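You operate a simulated robot arm through the tools that you are given. There is no shell and no other tool.

The job below is to be done with a simulated robot arm. You get a single attempt, and the scene is never put back.

Task
Test the sealer's emergency stop: start, hit it, twist it free, restart, stop.
Fine: end with the stop button; the case and the settings stay as they are.
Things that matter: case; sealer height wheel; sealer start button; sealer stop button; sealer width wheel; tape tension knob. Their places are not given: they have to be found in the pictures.

Only the result counts: the job must be done as asked and must still hold three seconds after the hand-in. Knocking over, shifting, dropping, spilling or breaking anything else fails it.

Robot
A 7-joint arm with a fingered hand, fixed in place. Base frame: the origin is at the foot of the arm, x ahead of it, y to its left, z up. Lengths are in m, angles in degrees, forces in N, time in s.
Its first joint turns from -166.0 to 166.0 degrees. Payload 4 kg.
Tool frame: the origin (TCP) lies between the finger pads and is the grasp point; the fingertips stand 0.03 m ahead of it; z points along the fingers, y is the line along which they close. Largest opening 0.104 m; the body of the gripper starts 0.035 m behind the TCP. The gripper is a hand of 4 fingers: y runs from the thumb to the fingers, the wrist lies at [-0.015, -0.113, -0.19] in the tool frame.
Orientation is told as [roll, pitch, yaw] about the base's x, y, z axes, in that order, counted from this pose: with the fingers straight down and the wrist toward the robot, the tool's x, y and z point along [0, 1, 0], [1, 0, 0] and [0, 0, -1] of the base frame.

Tools
- The arm moves only by the tool arm_command. Its argument "rows" is a list of rows, each a list of 2 entries, a list of its own where there are three numbers: the shift along the base's x, y, z in m, then the turn, a rotation vector about the base's x, y, z in degrees. In form: [[[x, y, z], [rx, ry, rz]], ...]. A call has 1 to 20 rows; each row shifts and turns the commanded pose from where the row before left it. A row lasts 0.2 s, in which the tool goes at most 0.05 m and 8.6 degrees; a call with a longer step from one row to the next is refused whole. A pose out of reach is approached as far as the arm can. The call stops where the force on the tool passes 50 N (or 10 N more than at its start, if that is more) or the arm is blocked; 0.2 s more then pass. In this call time passes only in rows, and 0.2 s behind the last. It gives the time, the measured TCP pose, the force on the tool (base axes), the opening and the grip force at its end, in the units of the frame above (readings bear some noise), with the torque about the TCP (base axes, N m) and any sound that the robot's microphone picked up.
- Cameras (640 x 400 px; columns grow to the right, rows downward): "scene" is fixed at [0.4008, 0.5015, 1.576]; the picture's right is [-1.00, -0.08, 0.00], its down [-0.04, 0.52, -0.85] and it looks along [0.07, -0.85, -0.52] (base axes); focal length 315 px, centre (320, 200). "wrist" rides on the gripper at [0.061, -0.092, -0.13] in the tool frame; the picture's right is [-0.81, 0.28, -0.52], its down [-0.53, -0.71, 0.46] and it looks along [-0.24, 0.64, 0.72] (tool axes); focal length 275 px, centre (320, 200).
- snapshot(camera): a new picture of that camera. No time passes.
- finger_targets(index, middle, ring, thumb_bend, thumb_turn): sets how far each is bent, from 0 (flat) to 1 (curled in); at 0.3 the hand is open as for a grip, at 0.7 the pads meet at the TCP. One left out holds its place. A second passes; each finger stops where it meets its share of the squeeze, and holds until it gets a number again. It is the only way to open and close the hand. It gives what a move gives, with no picture; readings hold the bend of each and the force on the fingers (four entries, about 0 where the hand has none), thumb and palm. thumb_turn goes from beside the hand (0) to across from the fingers (1), as for a grip.
- probe_pixels(camera, pixels): for up to 12 pixels [column, row] of the newest picture of that camera ("zoom" is the newest enlarged one), the place [x, y, z] in the base frame of the surface seen there, good to about 0.002 m. No time passes.
- enlarge(camera, box): a new picture of the part [left, top, right, bottom] of that camera's present view, enlarged. No time passes.
- job_done(): hands the job in; it is judged then, once.

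Leave the gripper open and the arm clear of the work at the hand-in unless told otherwise.

The tools are called after "Call:" by a JSON object that holds its "method" and its "body". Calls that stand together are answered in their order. arm_command: Moves the arm, as the interface text tells. Its arguments: {"type":"object","properties":{"rows":{"type":"array","items":{"type":"array"}}},"required":["rows"]} The other tools are called the same way: finger_targets (index, middle, ring, thumb_bend, thumb_turn) moves the fingers one by one; snapshot (camera) takes a picture; probe_pixels (camera, pixels) gives the place of the surface under pixels of a picture; enlarge (camera, box) takes an enlarged picture of a part of a camera's view; job_done () hands the job in.

At the start:

```text
time_s: 0.0
tool_pos: [0.533, -0.1452, 1.2998]
tool_rot: [0.0, 0.0, 0.0]
force: [-0.7, 0.3, 0.5]
moment: [-0.02, 0.01, 0.01]
grip_width: 0.1035
finger_force: 0.0
shape: jaw
bend: [0.3, 0.3, 0.3, 0.3, 0.98]
finger forces: [0.0, 0.0, 0.0, 0.0, 0.0, 0.0]
```

scene: 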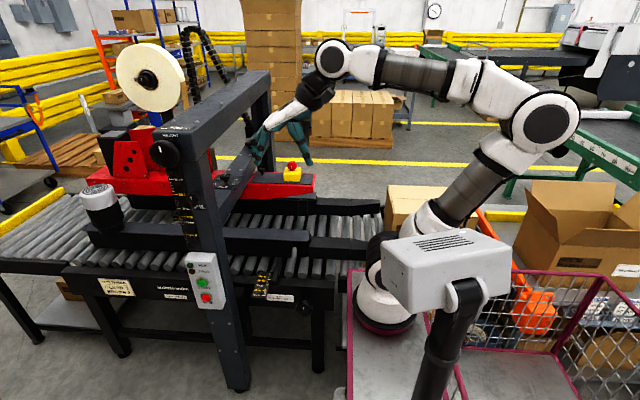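
wrist: 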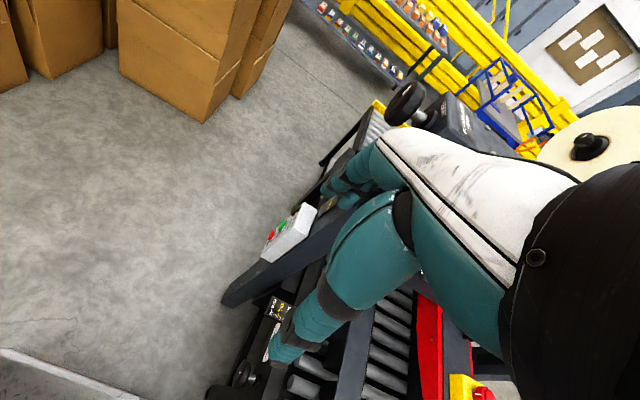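

I see a case sealer with a control box near (203,282) carrying green and red buttons, and a red mushroom button on a yellow base at (292,172). I'll enlarge both.

Call:
{"method": "enlarge", "body": {"camera": "scene", "box": [160, 240, 256, 320]}}

Call:
{"method": "enlarge", "body": {"camera": "scene", "box": [240, 130, 352, 200]}}

Call:
{"method": "enlarge", "body": {"camera": "scene", "box": [60, 30, 340, 205]}}

```text
5.00 times, centred on (208, 280) of scene
```

zoom: 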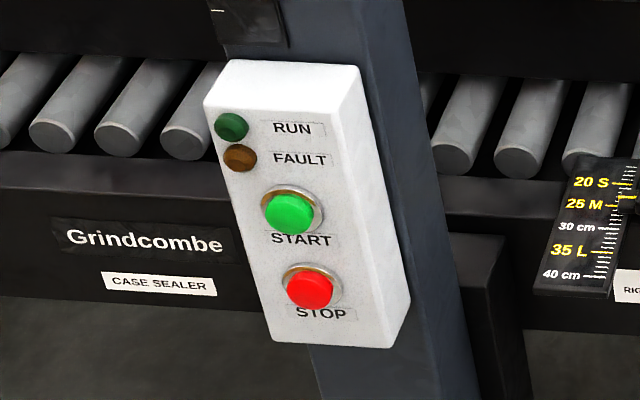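

```text
5.71 times, centred on (296, 165) of scene
```

zoom: 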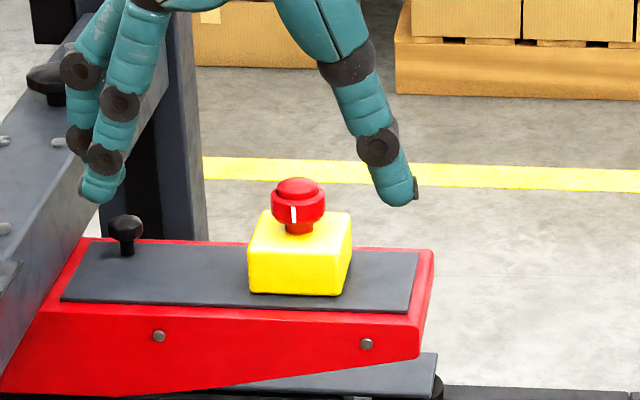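

```text
2.29 times, centred on (200, 118) of scene
```

zoom: 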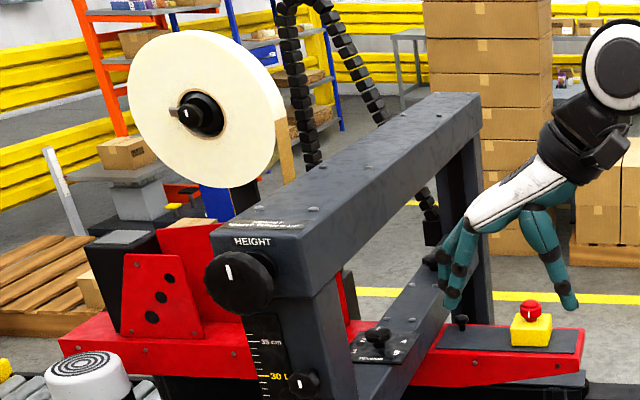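

The control box shows RUN and FAULT lamps, START (green) and STOP (red). The emergency stop is the red mushroom on yellow. I'll take a fresh scene picture and probe these spots.

Call:
{"method": "snapshot", "body": {"camera": "scene"}}

Call:
{"method": "enlarge", "body": {"camera": "scene", "box": [160, 240, 256, 320]}}

Call:
{"method": "probe_pixels", "body": {"camera": "zoom", "pixels": [[288, 213], [308, 289], [230, 128], [240, 158], [250, 80], [340, 80], [280, 330], [390, 345], [345, 200], [256, 240], [300, 260], [360, 90]]}}

```text
taken
```

scene: 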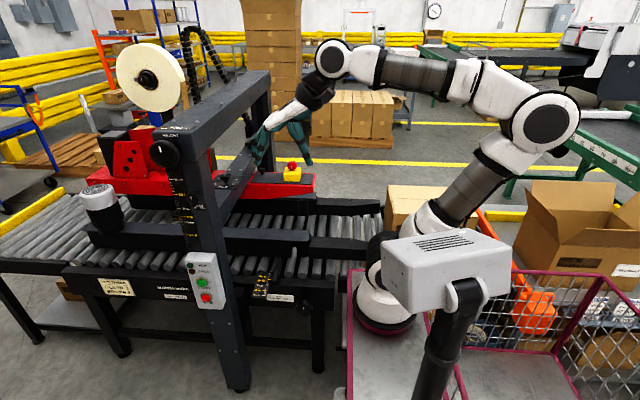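

```text
5.00 times, centred on (208, 280) of scene
```

zoom: 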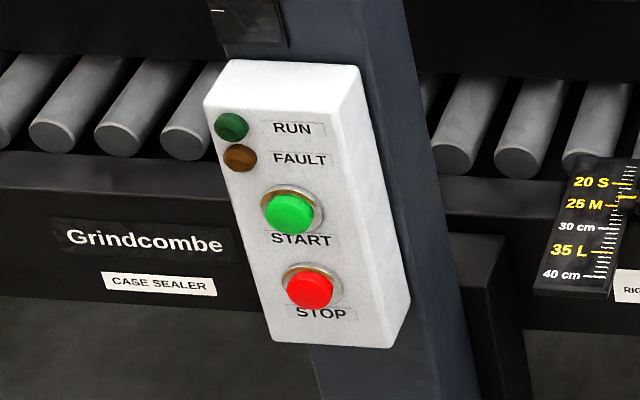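

```text
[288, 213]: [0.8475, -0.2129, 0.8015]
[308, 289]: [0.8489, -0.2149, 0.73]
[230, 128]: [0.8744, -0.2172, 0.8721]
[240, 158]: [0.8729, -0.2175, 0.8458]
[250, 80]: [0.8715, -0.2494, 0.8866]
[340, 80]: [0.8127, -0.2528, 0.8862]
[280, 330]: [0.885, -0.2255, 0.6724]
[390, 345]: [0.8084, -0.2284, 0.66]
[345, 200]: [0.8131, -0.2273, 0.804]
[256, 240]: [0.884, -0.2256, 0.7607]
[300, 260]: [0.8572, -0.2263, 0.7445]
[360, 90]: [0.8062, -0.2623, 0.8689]
```

START's cap is near (0.848, -0.213, 0.80) and STOP's near (0.849, -0.215, 0.73). The panel faces +y. Next I'll probe the emergency stop and the things around it.

Call:
{"method": "probe_pixels", "body": {"camera": "scene", "pixels": [[292, 164], [292, 167], [286, 177], [292, 178], [300, 170], [262, 170], [315, 178], [380, 325], [460, 240], [240, 385], [345, 210], [410, 200]]}}

Call:
{"method": "enlarge", "body": {"camera": "scene", "box": [268, 150, 316, 190]}}

Call:
{"method": "probe_pixels", "body": {"camera": "zoom", "pixels": [[320, 150], [320, 165], [320, 195], [280, 180], [360, 180], [240, 300], [320, 300], [400, 300], [420, 200], [240, 230], [320, 240], [320, 140]]}}

```text
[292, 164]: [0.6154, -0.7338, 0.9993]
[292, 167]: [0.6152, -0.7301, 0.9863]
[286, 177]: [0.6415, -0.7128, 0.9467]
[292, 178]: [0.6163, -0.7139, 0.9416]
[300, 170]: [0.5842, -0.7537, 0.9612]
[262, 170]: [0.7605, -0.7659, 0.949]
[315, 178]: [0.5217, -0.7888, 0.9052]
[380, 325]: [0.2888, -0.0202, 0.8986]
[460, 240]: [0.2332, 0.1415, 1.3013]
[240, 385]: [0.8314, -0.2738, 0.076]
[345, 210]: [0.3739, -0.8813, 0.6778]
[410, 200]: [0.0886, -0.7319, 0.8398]
```

```text
10.00 times, centred on (292, 170) of scene
```

zoom: 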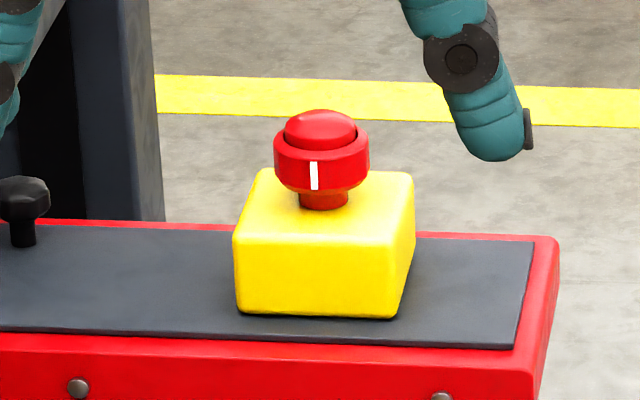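

```text
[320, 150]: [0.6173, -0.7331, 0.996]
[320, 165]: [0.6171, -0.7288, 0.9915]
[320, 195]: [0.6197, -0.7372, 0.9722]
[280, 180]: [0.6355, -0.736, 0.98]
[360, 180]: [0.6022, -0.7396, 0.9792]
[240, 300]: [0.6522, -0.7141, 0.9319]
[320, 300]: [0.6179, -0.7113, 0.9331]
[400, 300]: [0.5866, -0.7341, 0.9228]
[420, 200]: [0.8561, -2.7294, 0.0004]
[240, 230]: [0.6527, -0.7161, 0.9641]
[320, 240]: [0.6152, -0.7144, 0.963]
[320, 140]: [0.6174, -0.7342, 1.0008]
```

The e-stop is about (0.617, -0.735, 1.0). I need to understand where the arm's base sits and what else is in the way, so I'll enlarge that part of the scene.

Call:
{"method": "enlarge", "body": {"camera": "scene", "box": [320, 150, 640, 400]}}

Call:
{"method": "probe_pixels", "body": {"camera": "scene", "pixels": [[545, 120], [470, 85], [335, 58], [440, 225], [385, 280], [385, 310], [370, 360], [440, 370], [345, 300], [455, 190], [385, 330], [480, 380]]}}

Call:
{"method": "snapshot", "body": {"camera": "wrist"}}

```text
1.60 times, centred on (480, 275) of scene
```

zoom: 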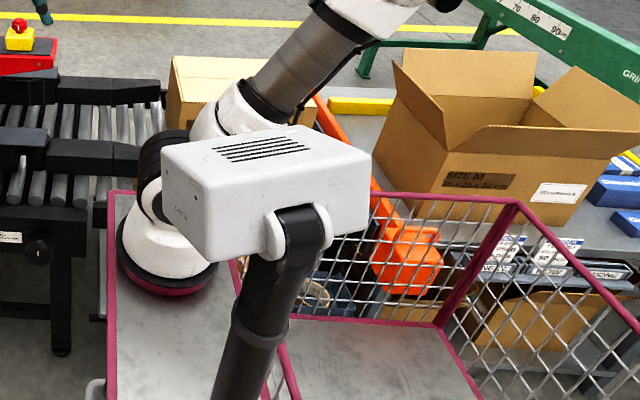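

```text
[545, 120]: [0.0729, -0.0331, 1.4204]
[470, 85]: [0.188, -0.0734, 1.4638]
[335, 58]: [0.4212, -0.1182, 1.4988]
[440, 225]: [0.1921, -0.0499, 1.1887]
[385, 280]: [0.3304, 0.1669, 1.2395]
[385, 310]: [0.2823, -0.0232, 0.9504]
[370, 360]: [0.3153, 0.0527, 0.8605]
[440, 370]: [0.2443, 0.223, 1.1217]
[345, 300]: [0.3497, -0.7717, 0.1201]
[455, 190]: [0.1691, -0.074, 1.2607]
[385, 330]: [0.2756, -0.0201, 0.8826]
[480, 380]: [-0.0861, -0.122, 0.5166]
```

```text
taken
```

wrist: 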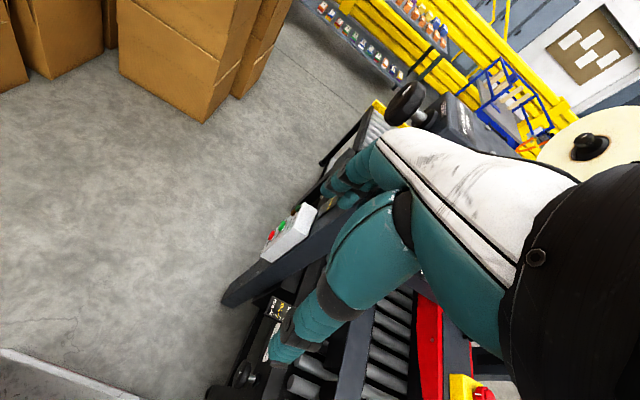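

The arm's base sits near (0.29, -0.1, 0.86) on a cart. There's a camera post near (0.25, 0.18), which I'll keep clear of. My plan is to press the panel buttons with the index finger alone, so I'll curl the other fingers now, in free air, and look at the hand shape.

Call:
{"method": "finger_targets", "body": {"index": 0.3, "middle": 1.0, "ring": 1.0, "thumb_bend": 0.9, "thumb_turn": 0.98}}

Call:
{"method": "enlarge", "body": {"camera": "scene", "box": [230, 80, 358, 160]}}

Call:
{"method": "snapshot", "body": {"camera": "wrist"}}

Call:
{"method": "probe_pixels", "body": {"camera": "scene", "pixels": [[163, 152], [150, 150], [183, 130], [185, 145], [175, 195], [265, 80], [220, 95], [305, 305], [188, 210], [220, 190], [235, 170], [205, 185]]}}

```text
time_s: 1.0
tool_pos: [0.5342, -0.1451, 1.3013]
tool_rot: [0.1, 0.1, -0.1]
force: [0.6, 0.2, 0.3]
moment: [-0.01, 0.04, -0.02]
grip_width: 0.0241
finger_force: 0.0
shape: fingers
bend: [0.3, 1.0, 1.0, 0.9, 1.0]
finger forces: [0.0, 0.1, 0.0, 0.0, 0.0, 0.1]
```

```text
5.00 times, centred on (294, 120) of scene
```

zoom: 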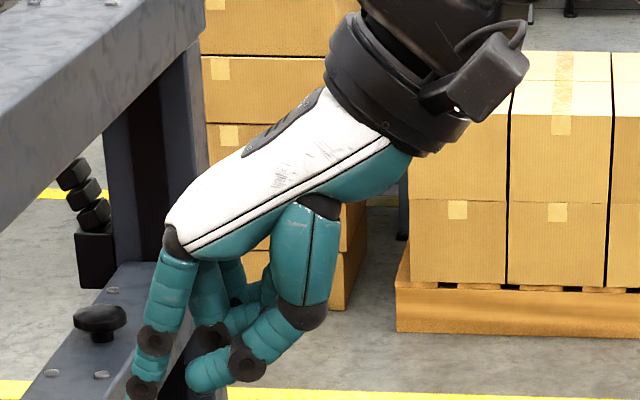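

```text
taken
```

wrist: 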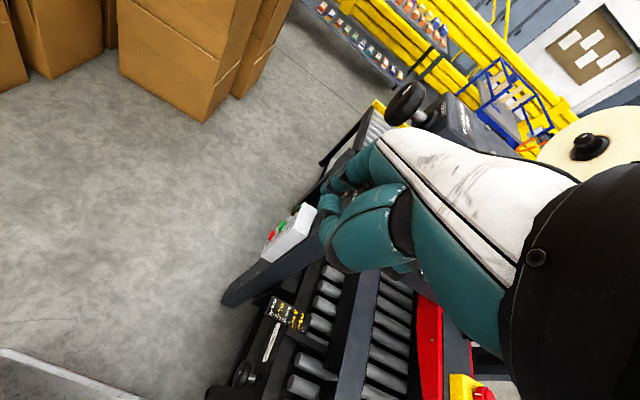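

```text
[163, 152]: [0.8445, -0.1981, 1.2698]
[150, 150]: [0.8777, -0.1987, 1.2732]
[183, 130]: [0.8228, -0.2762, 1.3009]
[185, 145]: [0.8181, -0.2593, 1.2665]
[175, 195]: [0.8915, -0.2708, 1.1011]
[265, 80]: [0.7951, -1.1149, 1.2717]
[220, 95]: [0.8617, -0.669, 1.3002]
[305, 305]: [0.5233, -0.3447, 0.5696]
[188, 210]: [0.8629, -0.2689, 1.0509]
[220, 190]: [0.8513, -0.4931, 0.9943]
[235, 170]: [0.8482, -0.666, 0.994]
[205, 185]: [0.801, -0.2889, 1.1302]
```

The index finger, on the +y side, is extended and the others are curled. I'll look for the index tip.

Call:
{"method": "enlarge", "body": {"camera": "scene", "box": [230, 120, 310, 170]}}

Call:
{"method": "probe_pixels", "body": {"camera": "zoom", "pixels": [[210, 260], [200, 280], [200, 300], [200, 315], [220, 290], [180, 240], [160, 230], [310, 230]]}}

```text
8.00 times, centred on (270, 145) of scene
```

zoom: 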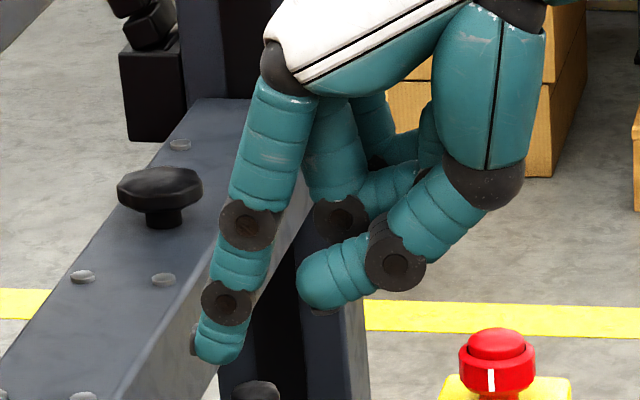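

```text
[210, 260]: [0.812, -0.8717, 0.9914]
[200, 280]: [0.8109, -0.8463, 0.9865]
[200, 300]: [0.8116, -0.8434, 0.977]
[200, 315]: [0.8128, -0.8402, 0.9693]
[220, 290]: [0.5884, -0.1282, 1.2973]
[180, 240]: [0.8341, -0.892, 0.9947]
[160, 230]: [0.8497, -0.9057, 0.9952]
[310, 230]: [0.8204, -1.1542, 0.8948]
```

The index tip is at about (217,355) in this zoom. I'll probe along the finger.

Call:
{"method": "probe_pixels", "body": {"camera": "zoom", "pixels": [[217, 345], [217, 355], [217, 360], [205, 340], [235, 340], [228, 300], [245, 225], [320, 285], [305, 290], [400, 265], [270, 130]]}}

```text
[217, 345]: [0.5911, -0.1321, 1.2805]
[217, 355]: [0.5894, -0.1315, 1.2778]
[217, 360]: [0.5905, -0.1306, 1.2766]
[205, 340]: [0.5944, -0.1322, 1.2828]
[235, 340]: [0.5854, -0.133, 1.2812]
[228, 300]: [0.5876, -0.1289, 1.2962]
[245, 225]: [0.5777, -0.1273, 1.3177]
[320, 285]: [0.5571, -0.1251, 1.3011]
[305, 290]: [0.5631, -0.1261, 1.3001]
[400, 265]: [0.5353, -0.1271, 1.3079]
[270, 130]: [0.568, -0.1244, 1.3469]
```

The index tip sits about (+0.056, +0.009, -0.029) from the TCP. I'll tilt the hand 70° about -x so that the fingers point toward the panel (-y), backing away a little in +y, and then check.

Call:
{"method": "arm_command", "body": {"rows": [[[0, 0.01, 0], [-7.8, 0, 0]], [[0, 0.01, 0], [-7.8, 0, 0]], [[0, 0.01, 0], [-7.8, 0, 0]], [[0, 0.01, -0.01], [-7.8, 0, 0]], [[0, 0.01, -0.02], [-7.8, 0, 0]], [[0, 0.01, -0.02], [-7.8, 0, 0]], [[0.01, 0.01, -0.02], [-7.8, 0, 0]], [[0.01, 0.01, -0.02], [-7.8, 0, 0]], [[0.01, 0.01, -0.02], [-7.6, 0, 0]]]}}

Call:
{"method": "snapshot", "body": {"camera": "scene"}}

```text
time_s: 3.0
tool_pos: [0.5635, -0.058, 1.1927]
tool_rot: [-69.5, -0.1, -0.5]
force: [0.3, -0.8, -0.2]
moment: [0.0, 0.01, 0.01]
grip_width: 0.0238
finger_force: 0.0
shape: fingers
bend: [0.3, 1.0, 1.0, 0.9, 1.0]
finger forces: [0.1, 0.0, 0.1, 0.1, 0.1, 0.0]
```

```text
taken
```

scene: 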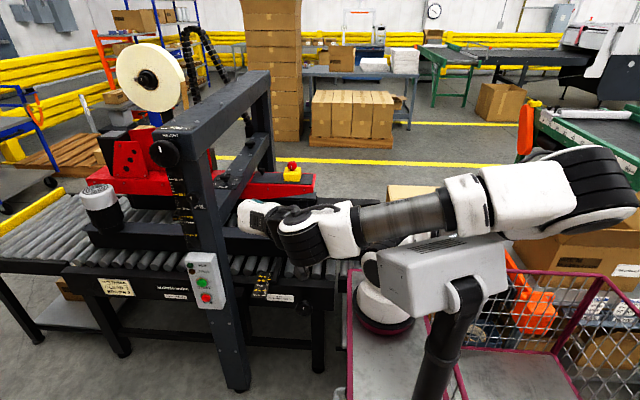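

The elbow has swung toward the camera post. I'll check the clearance between the forearm and the post.

Call:
{"method": "probe_pixels", "body": {"camera": "scene", "pixels": [[590, 190], [530, 200], [460, 210], [400, 215], [325, 235], [440, 250], [480, 250], [265, 215], [400, 270], [490, 300], [360, 225]]}}

Call:
{"method": "enlarge", "body": {"camera": "scene", "box": [220, 130, 640, 392]}}

Call:
{"method": "snapshot", "body": {"camera": "wrist"}}

```text
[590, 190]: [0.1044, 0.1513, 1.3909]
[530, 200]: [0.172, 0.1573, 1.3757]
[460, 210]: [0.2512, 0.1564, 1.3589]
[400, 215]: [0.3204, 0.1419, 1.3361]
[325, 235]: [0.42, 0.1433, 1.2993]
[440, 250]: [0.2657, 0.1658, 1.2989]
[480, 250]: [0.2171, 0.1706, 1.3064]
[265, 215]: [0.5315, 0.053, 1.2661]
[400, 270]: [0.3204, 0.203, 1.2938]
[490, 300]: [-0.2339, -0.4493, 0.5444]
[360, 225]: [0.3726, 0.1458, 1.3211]
```

```text
1.52 times, centred on (430, 261) of scene
```

zoom: 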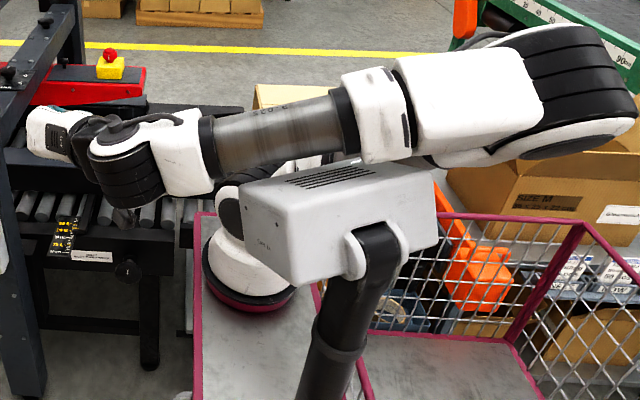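

```text
taken
```

wrist: 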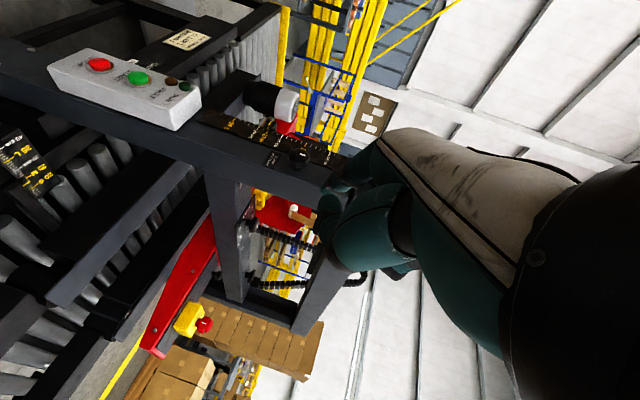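

The forearm is now very close to the top of the camera post, so this 70° tilt is a bad way in. I'll back up along the same path to about 45° and look again. From there the ring finger, which will be the most forward, is the better pressing finger.

Call:
{"method": "arm_command", "body": {"rows": [[[-0.01, -0.01, 0.02], [7.6, 0, 0]], [[-0.01, -0.02, 0.02], [7.8, 0, 0]], [[0, -0.02, 0.02], [7.8, 0, 0]], [[0, -0.02, 0.0], [2, 0, 0]]]}}

Call:
{"method": "finger_targets", "body": {"index": 1.0, "middle": 1.0, "ring": 0.3, "thumb_bend": 0.9, "thumb_turn": 0.98}}

Call:
{"method": "snapshot", "body": {"camera": "scene"}}

Call:
{"method": "snapshot", "body": {"camera": "wrist"}}

```text
time_s: 4.0
tool_pos: [0.5436, -0.1238, 1.2501]
tool_rot: [-44.7, 0.0, 0.1]
force: [0.6, 0.7, -0.1]
moment: [0.01, 0.03, 0.02]
grip_width: 0.0241
finger_force: 0.1
shape: fingers
bend: [0.3, 1.0, 1.0, 0.9, 1.0]
finger forces: [0.0, 0.1, 0.0, 0.0, 0.1, 0.0]
```

```text
time_s: 5.0
tool_pos: [0.5424, -0.1238, 1.2495]
tool_rot: [-44.7, 0.0, 0.0]
force: [0.2, -0.5, -1.0]
moment: [0.04, 0.01, -0.01]
grip_width: 0.0039
finger_force: 0.2
shape: fingers
bend: [0.75, 1.0, 0.3, 0.91, 0.99]
finger forces: [0.0, 0.0, 0.0, 0.0, 0.1, 0.1]
```

```text
taken
```

scene: 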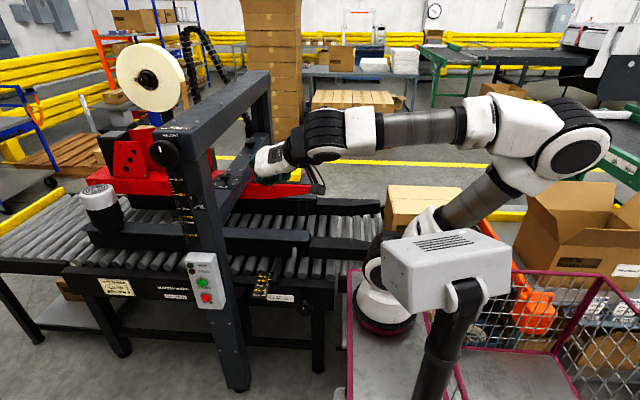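

```text
taken
```

wrist: 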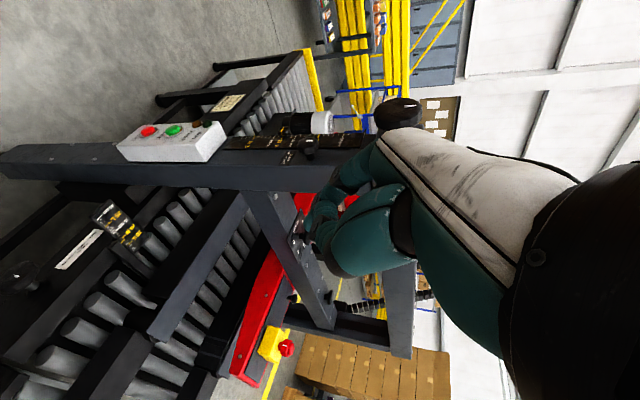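

This pose keeps the arm well clear of the post. The index finger was stopped by the thumb, so I'll open the thumb a bit, let the index curl, and look at where the ring tip is.

Call:
{"method": "finger_targets", "body": {"thumb_bend": 0.4, "index": 1.0}}

Call:
{"method": "enlarge", "body": {"camera": "scene", "box": [230, 130, 342, 200]}}

Call:
{"method": "enlarge", "body": {"camera": "wrist", "box": [240, 100, 480, 250]}}

```text
time_s: 6.0
tool_pos: [0.543, -0.1239, 1.2505]
tool_rot: [-44.8, 0.0, 0.0]
force: [0.5, -0.8, -0.5]
moment: [0.03, 0.01, 0.02]
grip_width: 0.0605
finger_force: 0.0
shape: fingers
bend: [1.0, 1.0, 0.3, 0.4, 0.97]
finger forces: [0.0, 0.0, 0.1, 0.0, 0.1, 0.0]
```

```text
5.71 times, centred on (286, 165) of scene
```

zoom: 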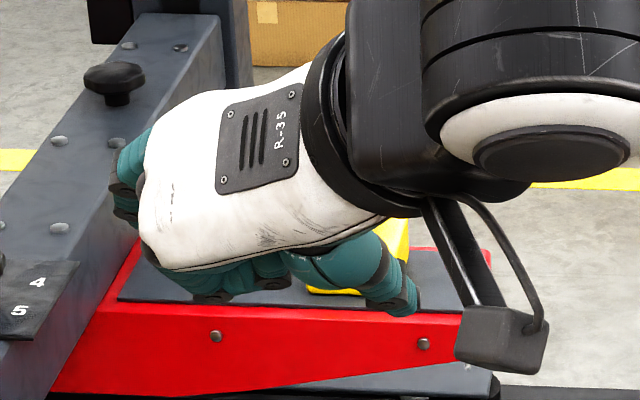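

```text
2.67 times, centred on (360, 175) of wrist
```

zoom: 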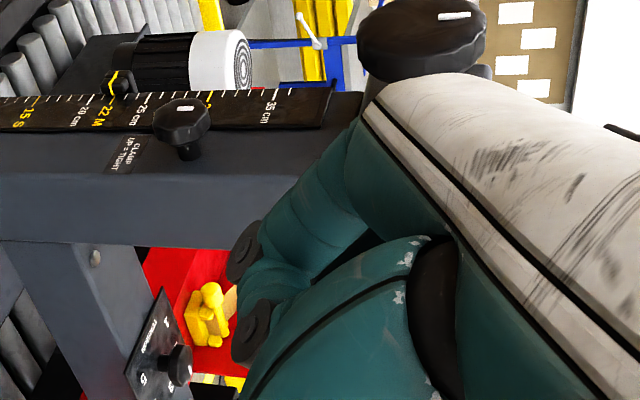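

I'll probe the ring finger, which sticks out at the left of the hand around zoom (125,190).

Call:
{"method": "enlarge", "body": {"camera": "scene", "box": [240, 145, 288, 175]}}

Call:
{"method": "probe_pixels", "body": {"camera": "zoom", "pixels": [[100, 120], [60, 200], [70, 180], [50, 230], [85, 150], [60, 270], [150, 90], [80, 290], [95, 170], [75, 240]]}}

```text
13.33 times, centred on (264, 160) of scene
```

zoom: 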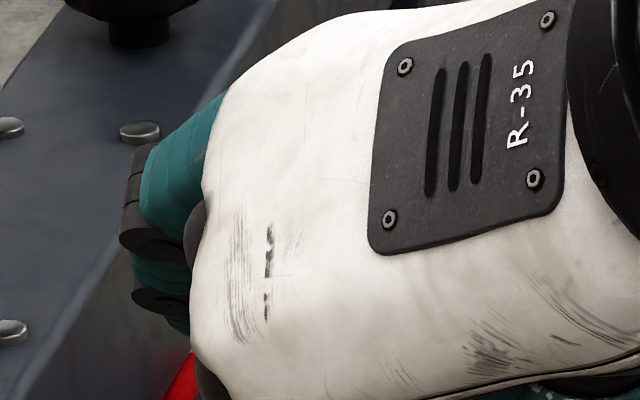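

```text
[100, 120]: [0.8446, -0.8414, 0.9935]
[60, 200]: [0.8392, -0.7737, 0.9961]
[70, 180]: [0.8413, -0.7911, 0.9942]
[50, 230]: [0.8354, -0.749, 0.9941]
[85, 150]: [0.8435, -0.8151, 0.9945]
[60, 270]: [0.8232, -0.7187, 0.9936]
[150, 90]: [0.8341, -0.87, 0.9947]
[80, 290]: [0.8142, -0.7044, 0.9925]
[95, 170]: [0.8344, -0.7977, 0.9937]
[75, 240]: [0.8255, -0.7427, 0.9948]
```

Those pixels landed on the beam behind. I'll probe on the teal finger itself at (170,190), (150,235), (160,275), (155,300) and (178,322).

Call:
{"method": "probe_pixels", "body": {"camera": "zoom", "pixels": [[170, 190], [150, 235], [130, 200], [160, 275], [155, 300], [178, 322], [135, 165], [190, 140], [260, 300]]}}

```text
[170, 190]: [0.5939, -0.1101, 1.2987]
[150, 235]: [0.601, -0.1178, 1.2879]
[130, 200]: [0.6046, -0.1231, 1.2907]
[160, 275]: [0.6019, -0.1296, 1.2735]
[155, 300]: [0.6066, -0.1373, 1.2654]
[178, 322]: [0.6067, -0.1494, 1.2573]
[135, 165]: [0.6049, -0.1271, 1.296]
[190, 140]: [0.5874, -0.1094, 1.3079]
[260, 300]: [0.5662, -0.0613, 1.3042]
```

The ring tip is about (+0.06, -0.04, 0) from the TCP. I'll go down at this x, staying at y≈-0.1, and check the arm's clearance.

Call:
{"method": "arm_command", "body": {"rows": [[[0, 0.004, -0.045], [0, 0, 0]], [[0, 0.004, -0.045], [0, 0, 0]], [[0.01, 0.004, -0.045], [0, 0, 0]], [[0.02, 0.004, -0.04], [0, 0, 0]], [[0.02, 0.004, -0.04], [0, 0, 0]]]}}

Call:
{"method": "snapshot", "body": {"camera": "scene"}}

```text
time_s: 7.2
tool_pos: [0.6101, -0.0896, 1.0558]
tool_rot: [-44.6, 0.1, 0.0]
force: [0.0, -0.3, 0.2]
moment: [-0.02, 0.0, 0.04]
grip_width: 0.0606
finger_force: 0.1
shape: fingers
bend: [1.0, 1.0, 0.3, 0.4, 0.97]
finger forces: [0.1, 0.0, 0.0, 0.0, 0.1, 0.0]
out of reach, approached as far as the arm can: row 3, 4, 5
```

```text
taken
```

scene: 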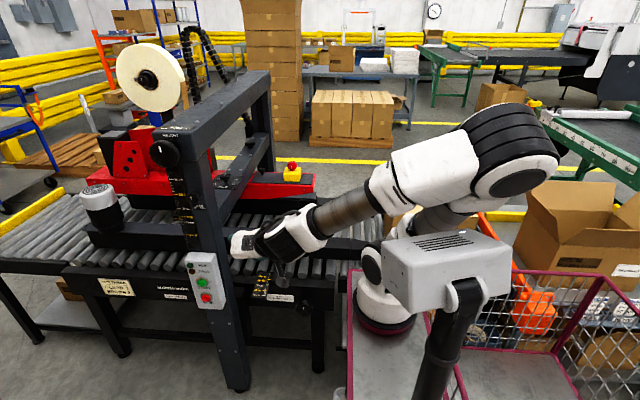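

The IK flagged these rows as hard to reach, probably because the wrist is folded too close. I'll probe the forearm clearance near the post, then move outward in +x, which unfolds the arm.

Call:
{"method": "probe_pixels", "body": {"camera": "scene", "pixels": [[340, 215], [375, 205], [400, 200], [430, 190], [470, 185], [510, 170], [290, 240], [250, 243], [415, 240], [380, 245], [400, 222]]}}

Call:
{"method": "arm_command", "body": {"rows": [[[0.03, 0, 0], [0, 0, 0]], [[0.03, 0, 0], [0, 0, 0]], [[0.03, 0, 0], [0, 0, 0]]]}}

Call:
{"method": "snapshot", "body": {"camera": "scene"}}

```text
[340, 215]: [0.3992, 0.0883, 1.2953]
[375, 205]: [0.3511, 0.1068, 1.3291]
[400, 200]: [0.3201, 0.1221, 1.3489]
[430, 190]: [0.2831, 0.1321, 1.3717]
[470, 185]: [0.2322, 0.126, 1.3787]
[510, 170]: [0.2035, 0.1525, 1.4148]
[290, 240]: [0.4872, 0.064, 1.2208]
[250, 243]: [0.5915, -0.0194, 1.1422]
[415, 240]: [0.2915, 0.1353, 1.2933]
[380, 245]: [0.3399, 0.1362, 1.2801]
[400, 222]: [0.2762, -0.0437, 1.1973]
```

```text
time_s: 8.0
tool_pos: [0.702, -0.0905, 1.0552]
tool_rot: [-43.6, 0.2, 0.2]
force: [-0.6, -0.2, -0.4]
moment: [0.04, 0.0, -0.01]
grip_width: 0.0605
finger_force: 0.0
shape: fingers
bend: [1.0, 1.0, 0.3, 0.4, 0.97]
finger forces: [0.0, 0.0, 0.1, 0.0, 0.0, 0.0]
```

```text
taken
```

scene: 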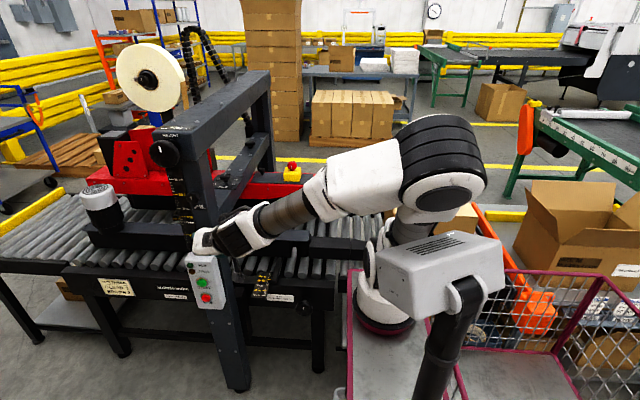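

The white box on the post looks a few pixels different from before, so I'll check whether the arm is touching it before moving on.

Call:
{"method": "enlarge", "body": {"camera": "scene", "box": [320, 90, 560, 240]}}

Call:
{"method": "enlarge", "body": {"camera": "scene", "box": [320, 150, 640, 400]}}

Call:
{"method": "probe_pixels", "body": {"camera": "scene", "pixels": [[385, 280], [440, 370], [460, 240], [480, 250], [440, 250], [400, 270], [445, 160], [440, 200], [470, 200], [380, 190], [320, 195], [420, 220]]}}

```text
2.67 times, centred on (440, 165) of scene
```

zoom: 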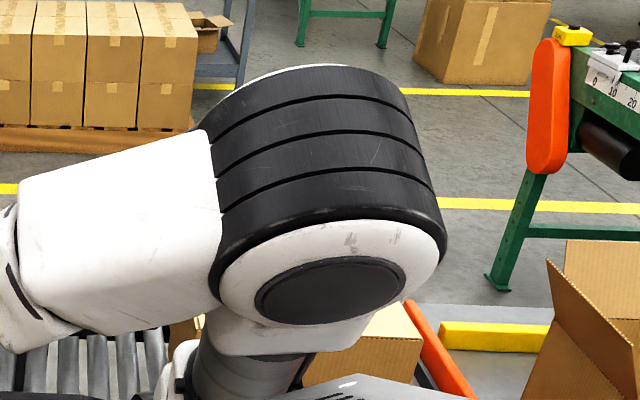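

```text
1.60 times, centred on (480, 275) of scene
```

zoom: 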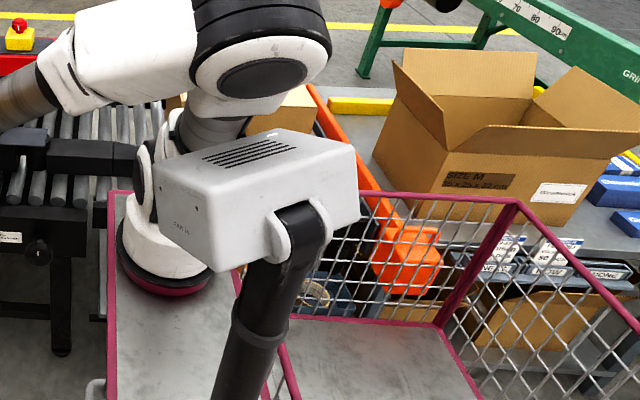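

```text
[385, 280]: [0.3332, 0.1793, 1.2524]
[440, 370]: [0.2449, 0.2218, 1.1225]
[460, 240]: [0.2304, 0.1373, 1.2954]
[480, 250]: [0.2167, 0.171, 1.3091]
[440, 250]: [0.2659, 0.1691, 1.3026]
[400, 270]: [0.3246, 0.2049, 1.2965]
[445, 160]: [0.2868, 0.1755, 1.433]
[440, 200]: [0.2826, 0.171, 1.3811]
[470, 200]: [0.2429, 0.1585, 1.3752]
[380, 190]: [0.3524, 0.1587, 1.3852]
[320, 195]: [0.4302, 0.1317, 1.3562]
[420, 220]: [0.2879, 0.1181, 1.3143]
```

The box has turned by a few degrees, and the elbow is right over it, so it is probably being nudged. I'll back off immediately along the same path and see whether it returns.

Call:
{"method": "arm_command", "body": {"rows": [[[-0.03, 0, 0.0], [0, 0, 0]], [[-0.03, 0, 0.01], [0, 0, 0]], [[-0.03, -0.01, 0.02], [0, 0, 0]], [[-0.02, -0.02, 0.04], [0, 0, 0]], [[-0.02, -0.02, 0.04], [0, 0, 0]], [[-0.01, -0.02, 0.04], [0, 0, 0]]]}}

Call:
{"method": "snapshot", "body": {"camera": "scene"}}

Call:
{"method": "enlarge", "body": {"camera": "scene", "box": [320, 150, 640, 400]}}

```text
time_s: 9.4
tool_pos: [0.5636, -0.1605, 1.2076]
tool_rot: [-44.8, 0.1, 0.1]
force: [0.1, -0.1, 0.2]
moment: [0.01, -0.02, -0.01]
grip_width: 0.0605
finger_force: 0.1
shape: fingers
bend: [1.0, 1.0, 0.3, 0.4, 0.97]
finger forces: [0.1, 0.1, 0.1, 0.1, 0.0, 0.0]
```

```text
taken
```

scene: 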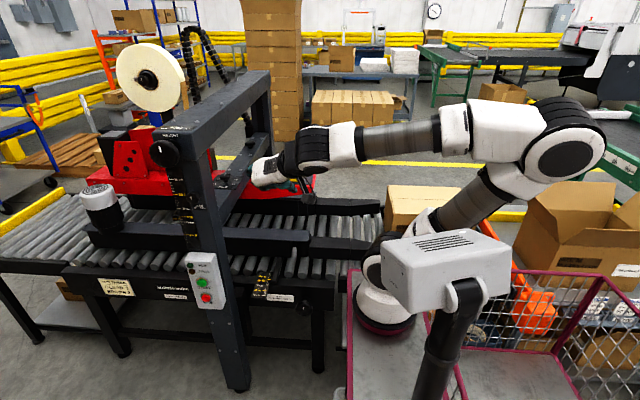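

```text
1.60 times, centred on (480, 275) of scene
```

zoom: 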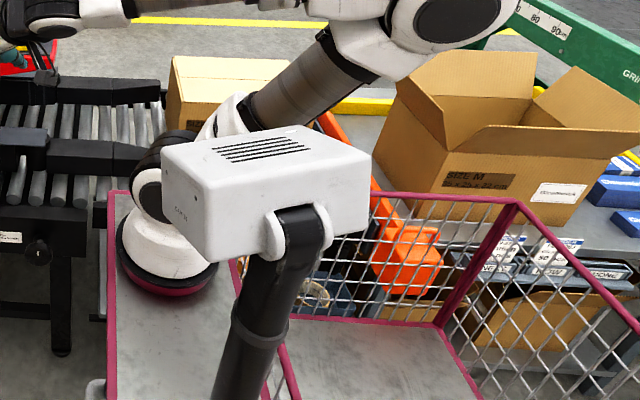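

The head has returned exactly to its old place, so it looks like the robot's own camera head following the hand. I'll still keep the elbow away from it. Turning the hand 25° about the finger axis (yaw) brings the wrist closer to the machine side and pulls the elbow back, so I'll do that here and look.

Call:
{"method": "arm_command", "body": {"rows": [[[0.01, 0.0, 0], [0, 4.42, 4.42]], [[0.01, 0.0, 0], [0, 4.42, 4.42]], [[0.01, 0.0, 0], [0, 4.42, 4.42]], [[0.01, 0.0, 0], [0, 4.42, 4.42]], [[0.02, 0.01, -0.03], [0, 0, 0]], [[0.02, 0.01, -0.03], [0, 0, 0]], [[0.01, 0.0, -0.03], [0, 0, 0]]]}}

Call:
{"method": "snapshot", "body": {"camera": "scene"}}

```text
time_s: 11.0
tool_pos: [0.6524, -0.1415, 1.1158]
tool_rot: [-42.0, 17.4, 18.3]
force: [-0.5, -0.3, 0.3]
moment: [0.02, 0.01, -0.02]
grip_width: 0.0602
finger_force: 0.0
shape: fingers
bend: [1.0, 1.0, 0.3, 0.4, 0.97]
finger forces: [0.0, 0.0, 0.0, 0.1, 0.0, 0.1]
```

```text
taken
```

scene: 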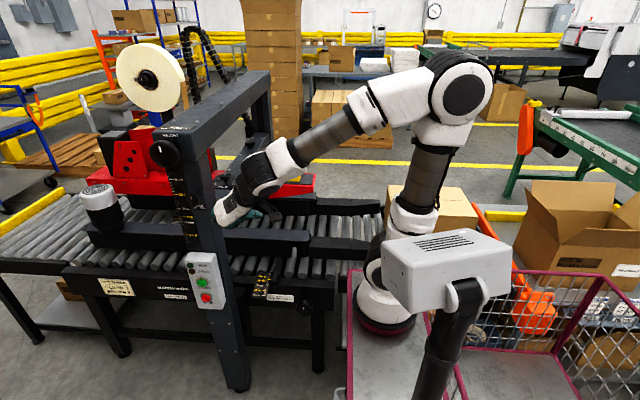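

The elbow is now high and back, well clear of the head. Next I go down in front of the panel, keeping the ring tip about 7 cm off it.

Call:
{"method": "arm_command", "body": {"rows": [[[0.01, 0.01, -0.04], [0, 0, 0]], [[0.01, 0.01, -0.04], [0, 0, 0]], [[0.01, 0.0, -0.045], [0, 0, 0]], [[0.02, 0.0, -0.04], [0, 0, 0]], [[0.02, 0, -0.04], [0, 0, 0]], [[0.03, 0, -0.035], [0, 0, 0]], [[0.03, 0, -0.035], [0, 0, 0]]]}}

Call:
{"method": "snapshot", "body": {"camera": "scene"}}

Call:
{"method": "enlarge", "body": {"camera": "scene", "box": [150, 220, 278, 300]}}

Call:
{"method": "snapshot", "body": {"camera": "wrist"}}

```text
time_s: 12.6
tool_pos: [0.7836, -0.1214, 0.8409]
tool_rot: [-42.1, 17.4, 18.3]
force: [0.3, 0.9, 0.6]
moment: [0.01, -0.01, 0.02]
grip_width: 0.0602
finger_force: 0.1
shape: fingers
bend: [1.0, 1.0, 0.3, 0.4, 0.97]
finger forces: [0.0, 0.0, 0.0, 0.0, 0.0, 0.0]
```

```text
taken
```

scene: 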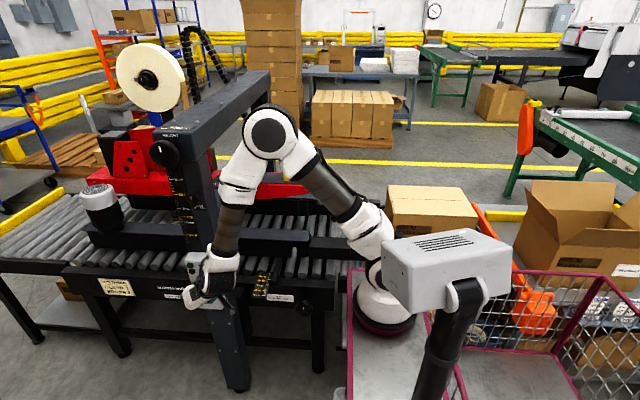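

```text
5.00 times, centred on (214, 260) of scene
```

zoom: 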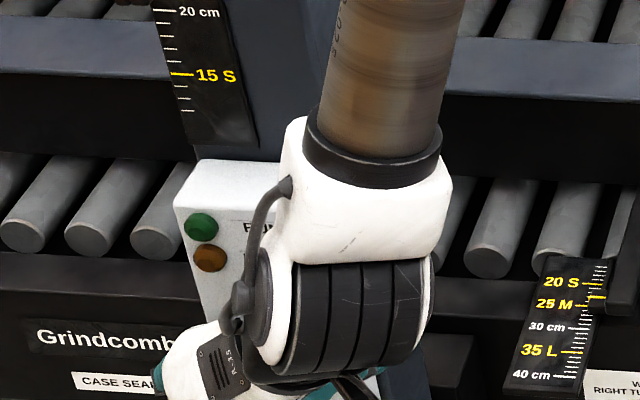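

```text
taken
```

wrist: 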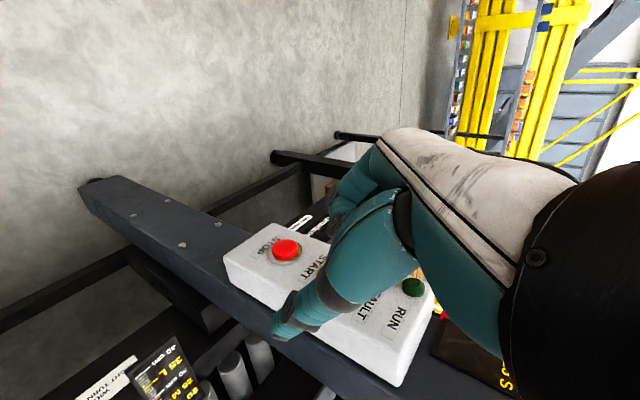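

The elbow has swung over to the machine side at about (270,130). I'll probe its clearance from the beam, and the fingers relative to the buttons.

Call:
{"method": "probe_pixels", "body": {"camera": "scene", "pixels": [[270, 130], [250, 115], [246, 140], [240, 180], [220, 190], [228, 240], [215, 265], [205, 290], [190, 295], [330, 190], [300, 150]]}}

Call:
{"method": "enlarge", "body": {"camera": "scene", "box": [170, 250, 250, 300]}}

Call:
{"method": "enlarge", "body": {"camera": "wrist", "box": [220, 150, 460, 300]}}

Call:
{"method": "enlarge", "body": {"camera": "scene", "box": [170, 80, 330, 180]}}

```text
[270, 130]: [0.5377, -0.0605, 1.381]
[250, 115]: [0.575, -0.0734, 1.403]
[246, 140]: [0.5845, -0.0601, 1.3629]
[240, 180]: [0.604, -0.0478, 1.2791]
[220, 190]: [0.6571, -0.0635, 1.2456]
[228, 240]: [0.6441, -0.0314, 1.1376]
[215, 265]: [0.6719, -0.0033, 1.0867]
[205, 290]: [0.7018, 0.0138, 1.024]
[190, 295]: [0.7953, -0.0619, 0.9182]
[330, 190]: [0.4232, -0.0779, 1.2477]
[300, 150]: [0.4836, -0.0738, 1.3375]
```

```text
8.00 times, centred on (210, 275) of scene
```

zoom: 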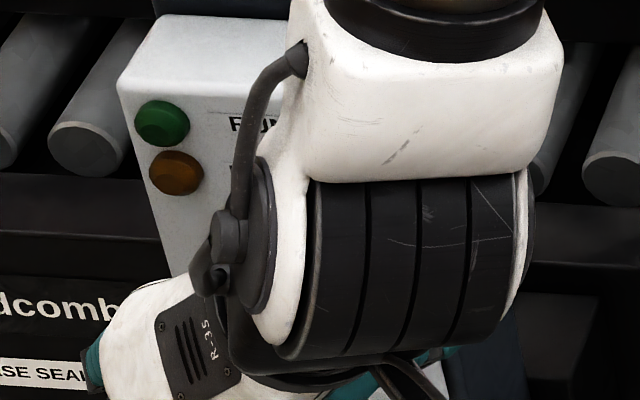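

```text
2.67 times, centred on (340, 225) of wrist
```

zoom: 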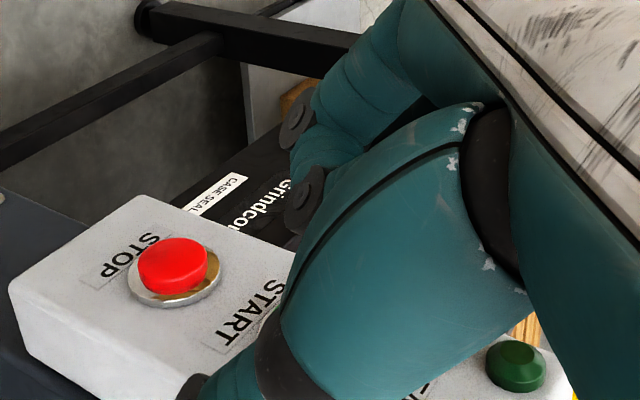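

```text
4.00 times, centred on (250, 130) of scene
```

zoom: 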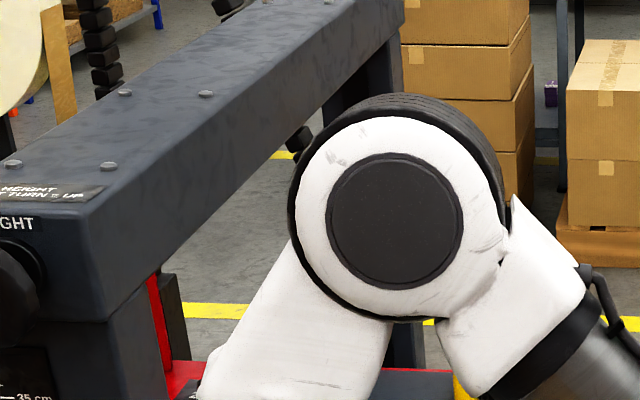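

The elbow is at (0.55, -0.1, 1.4), about 0.2 m clear of the beam, so that's fine. I'll check where the thumb tip is and how the fingers lie relative to the panel.

Call:
{"method": "probe_pixels", "body": {"camera": "wrist", "pixels": [[280, 325], [277, 330], [300, 310], [335, 290], [285, 250], [413, 287], [340, 215], [330, 195], [300, 345], [390, 380], [180, 260]]}}

```text
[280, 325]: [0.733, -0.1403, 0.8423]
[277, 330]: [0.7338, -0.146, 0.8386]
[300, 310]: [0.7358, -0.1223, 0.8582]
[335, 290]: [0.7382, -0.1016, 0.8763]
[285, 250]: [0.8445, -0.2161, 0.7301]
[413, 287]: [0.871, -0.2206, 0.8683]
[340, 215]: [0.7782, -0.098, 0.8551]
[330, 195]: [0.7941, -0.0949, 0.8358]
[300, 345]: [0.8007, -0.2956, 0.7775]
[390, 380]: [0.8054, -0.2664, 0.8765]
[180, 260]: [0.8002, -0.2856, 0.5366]
```

The thumb tip is at (0.734, -0.147), which passes beside the panel (edge x=0.805). The ring tip should be near (0.846, -0.142, 0.82), so I'll line it up with START at z≈0.80 and approach.

Call:
{"method": "arm_command", "body": {"rows": [[[0.003, -0.01, -0.011], [0, 0, 0]], [[0, -0.02, -0.01], [0, 0, 0]], [[0, -0.015, 0], [0, 0, 0]], [[0, -0.01, 0], [0, 0, 0]]]}}

Call:
{"method": "enlarge", "body": {"camera": "wrist", "box": [220, 150, 460, 300]}}

Call:
{"method": "enlarge", "body": {"camera": "scene", "box": [150, 240, 246, 300]}}

```text
time_s: 13.6
tool_pos: [0.7864, -0.1779, 0.821]
tool_rot: [-42.0, 17.4, 18.4]
force: [-0.1, -0.7, -0.2]
moment: [0.04, 0.01, 0.01]
grip_width: 0.0603
finger_force: 0.1
shape: fingers
bend: [1.0, 1.0, 0.3, 0.4, 0.97]
finger forces: [0.1, 0.1, 0.0, 0.1, 0.0, 0.1]
```

```text
2.67 times, centred on (340, 225) of wrist
```

zoom: 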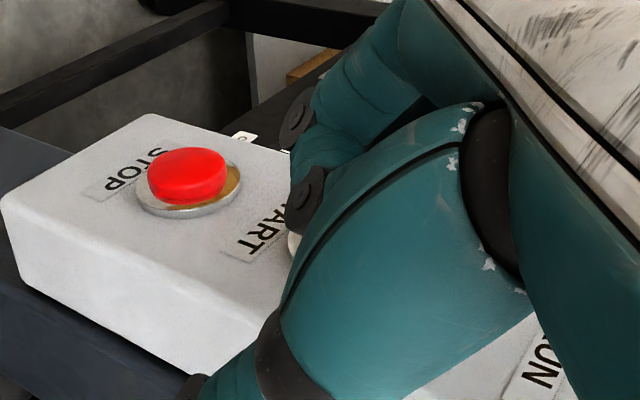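

```text
6.67 times, centred on (198, 270) of scene
```

zoom: 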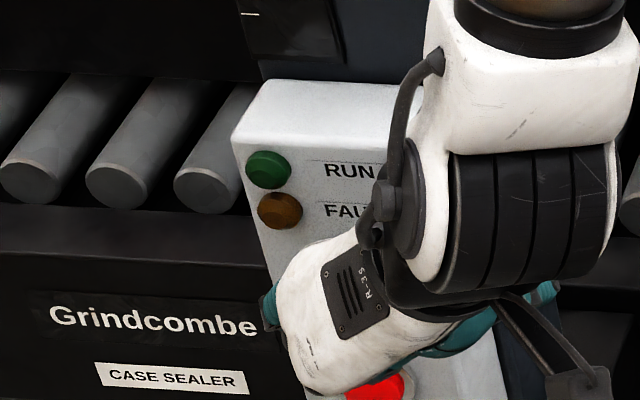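

Part of the ring finger shows at (268,310) in the scene zoom, to the left of the hand. I'll probe it to see whether it lines up with START.

Call:
{"method": "probe_pixels", "body": {"camera": "zoom", "pixels": [[270, 315], [268, 300], [262, 310], [273, 325], [300, 300], [290, 360], [280, 345], [275, 290], [375, 385], [320, 380]]}}

Call:
{"method": "enlarge", "body": {"camera": "scene", "box": [180, 275, 220, 305]}}

```text
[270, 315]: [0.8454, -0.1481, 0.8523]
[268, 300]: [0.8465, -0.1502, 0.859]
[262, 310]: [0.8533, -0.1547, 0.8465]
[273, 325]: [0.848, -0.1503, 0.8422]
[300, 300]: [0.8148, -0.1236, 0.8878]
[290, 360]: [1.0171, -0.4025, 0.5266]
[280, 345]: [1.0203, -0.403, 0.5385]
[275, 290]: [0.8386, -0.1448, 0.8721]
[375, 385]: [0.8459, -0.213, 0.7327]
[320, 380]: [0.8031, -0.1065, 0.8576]
```

```text
13.33 times, centred on (200, 290) of scene
```

zoom: 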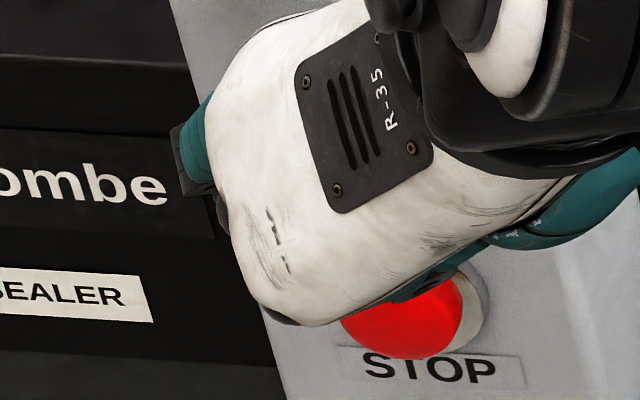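

The knuckle matches my model, so the ring tip should be at about (0.848, -0.198, 0.80), 1.5 cm off START and lined up. I'll press in small steps and watch the force.

Call:
{"method": "arm_command", "body": {"rows": [[[0, -0.006, 0], [0, 0, 0]], [[0, -0.005, 0], [0, 0, 0]], [[0, -0.004, 0], [0, 0, 0]], [[0, -0.004, 0], [0, 0, 0]]]}}

Call:
{"method": "enlarge", "body": {"camera": "scene", "box": [150, 240, 246, 300]}}

```text
time_s: 14.6
tool_pos: [0.7866, -0.1967, 0.8203]
tool_rot: [-41.9, 17.5, 18.4]
force: [-0.1, -0.5, 0.1]
moment: [-0.01, -0.01, -0.02]
grip_width: 0.0604
finger_force: 0.1
shape: fingers
bend: [1.0, 1.0, 0.3, 0.4, 0.97]
finger forces: [0.0, 0.0, 0.1, 0.1, 0.0, 0.0]
```

```text
6.67 times, centred on (198, 270) of scene
```

zoom: 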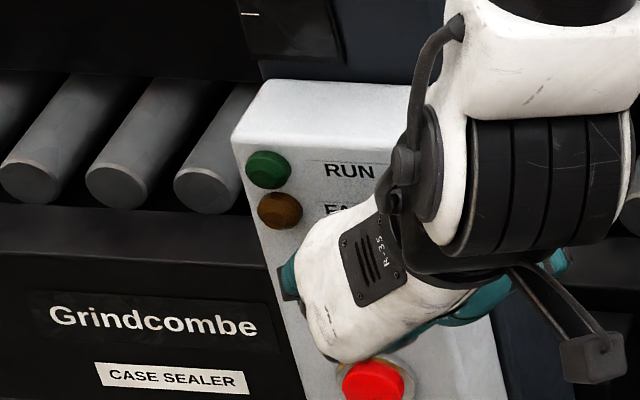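

No contact yet. I'll keep going in 3 mm steps.

Call:
{"method": "arm_command", "body": {"rows": [[[0, -0.003, 0], [0, 0, 0]], [[0, -0.003, 0], [0, 0, 0]], [[0, -0.003, 0], [0, 0, 0]]]}}

```text
time_s: 15.4
tool_pos: [0.7866, -0.2044, 0.82]
tool_rot: [-42.0, 17.4, 18.4]
force: [-1.8, 3.0, 1.3]
moment: [0.06, -0.11, 0.27]
grip_width: 0.0602
finger_force: 2.1
shape: fingers
bend: [1.0, 1.0, 0.3, 0.4, 0.97]
finger forces: [0.0, 0.0, 4.3, 0.0, 0.1, 0.0]
heard: click
```

A click was heard and the ring finger carries 4.3 N. I'll check the RUN lamp.

Call:
{"method": "enlarge", "body": {"camera": "scene", "box": [150, 240, 246, 300]}}

Call:
{"method": "snapshot", "body": {"camera": "scene"}}

```text
6.67 times, centred on (198, 270) of scene
```

zoom: 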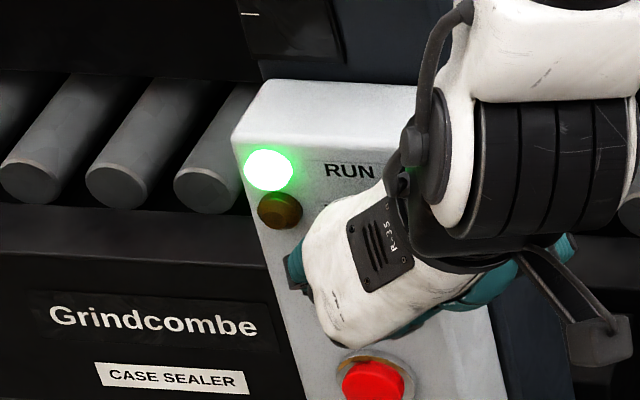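

```text
taken
```

scene: 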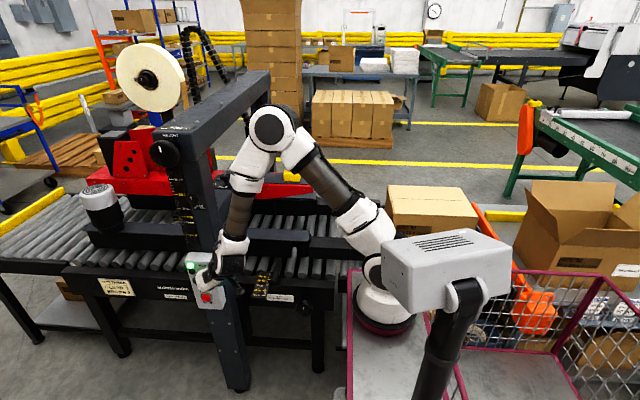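

RUN is lit, so the machine is running. I'll back straight out, rise along the way I came, and undo the yaw.

Call:
{"method": "arm_command", "body": {"rows": [[[0, 0.015, 0], [0, 0, 0]], [[0, 0.03, 0.0], [0, 0, 0]], [[-0.01, 0.03, 0.02], [0, 0, 0]], [[-0.025, 0, 0.042], [0, 0, 0]], [[-0.025, 0, 0.042], [0, 0, 0]], [[-0.025, 0, 0.042], [0, 0, 0]], [[-0.025, 0, 0.042], [0, 0, 0]], [[-0.025, 0, 0.042], [0, 0, 0]], [[-0.01, 0, 0.04], [0, -4.42, -4.42]], [[-0.01, -0.01, 0.04], [0, -4.42, -4.42]], [[-0.01, -0.02, 0.03], [0, -4.42, -4.42]], [[-0.01, -0.02, 0.02], [0, -4.42, -4.42]]]}}

Call:
{"method": "snapshot", "body": {"camera": "scene"}}

```text
time_s: 18.0
tool_pos: [0.613, -0.1808, 1.1796]
tool_rot: [-44.8, 0.0, 0.0]
force: [0.9, 0.1, -0.1]
moment: [0.02, 0.04, 0.01]
grip_width: 0.0603
finger_force: 0.0
shape: fingers
bend: [1.0, 1.0, 0.3, 0.4, 0.97]
finger forces: [0.0, 0.1, 0.0, 0.0, 0.0, 0.0]
```

```text
taken
```

scene: 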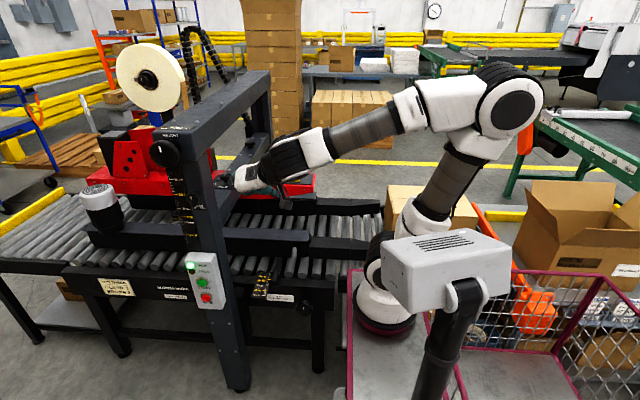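

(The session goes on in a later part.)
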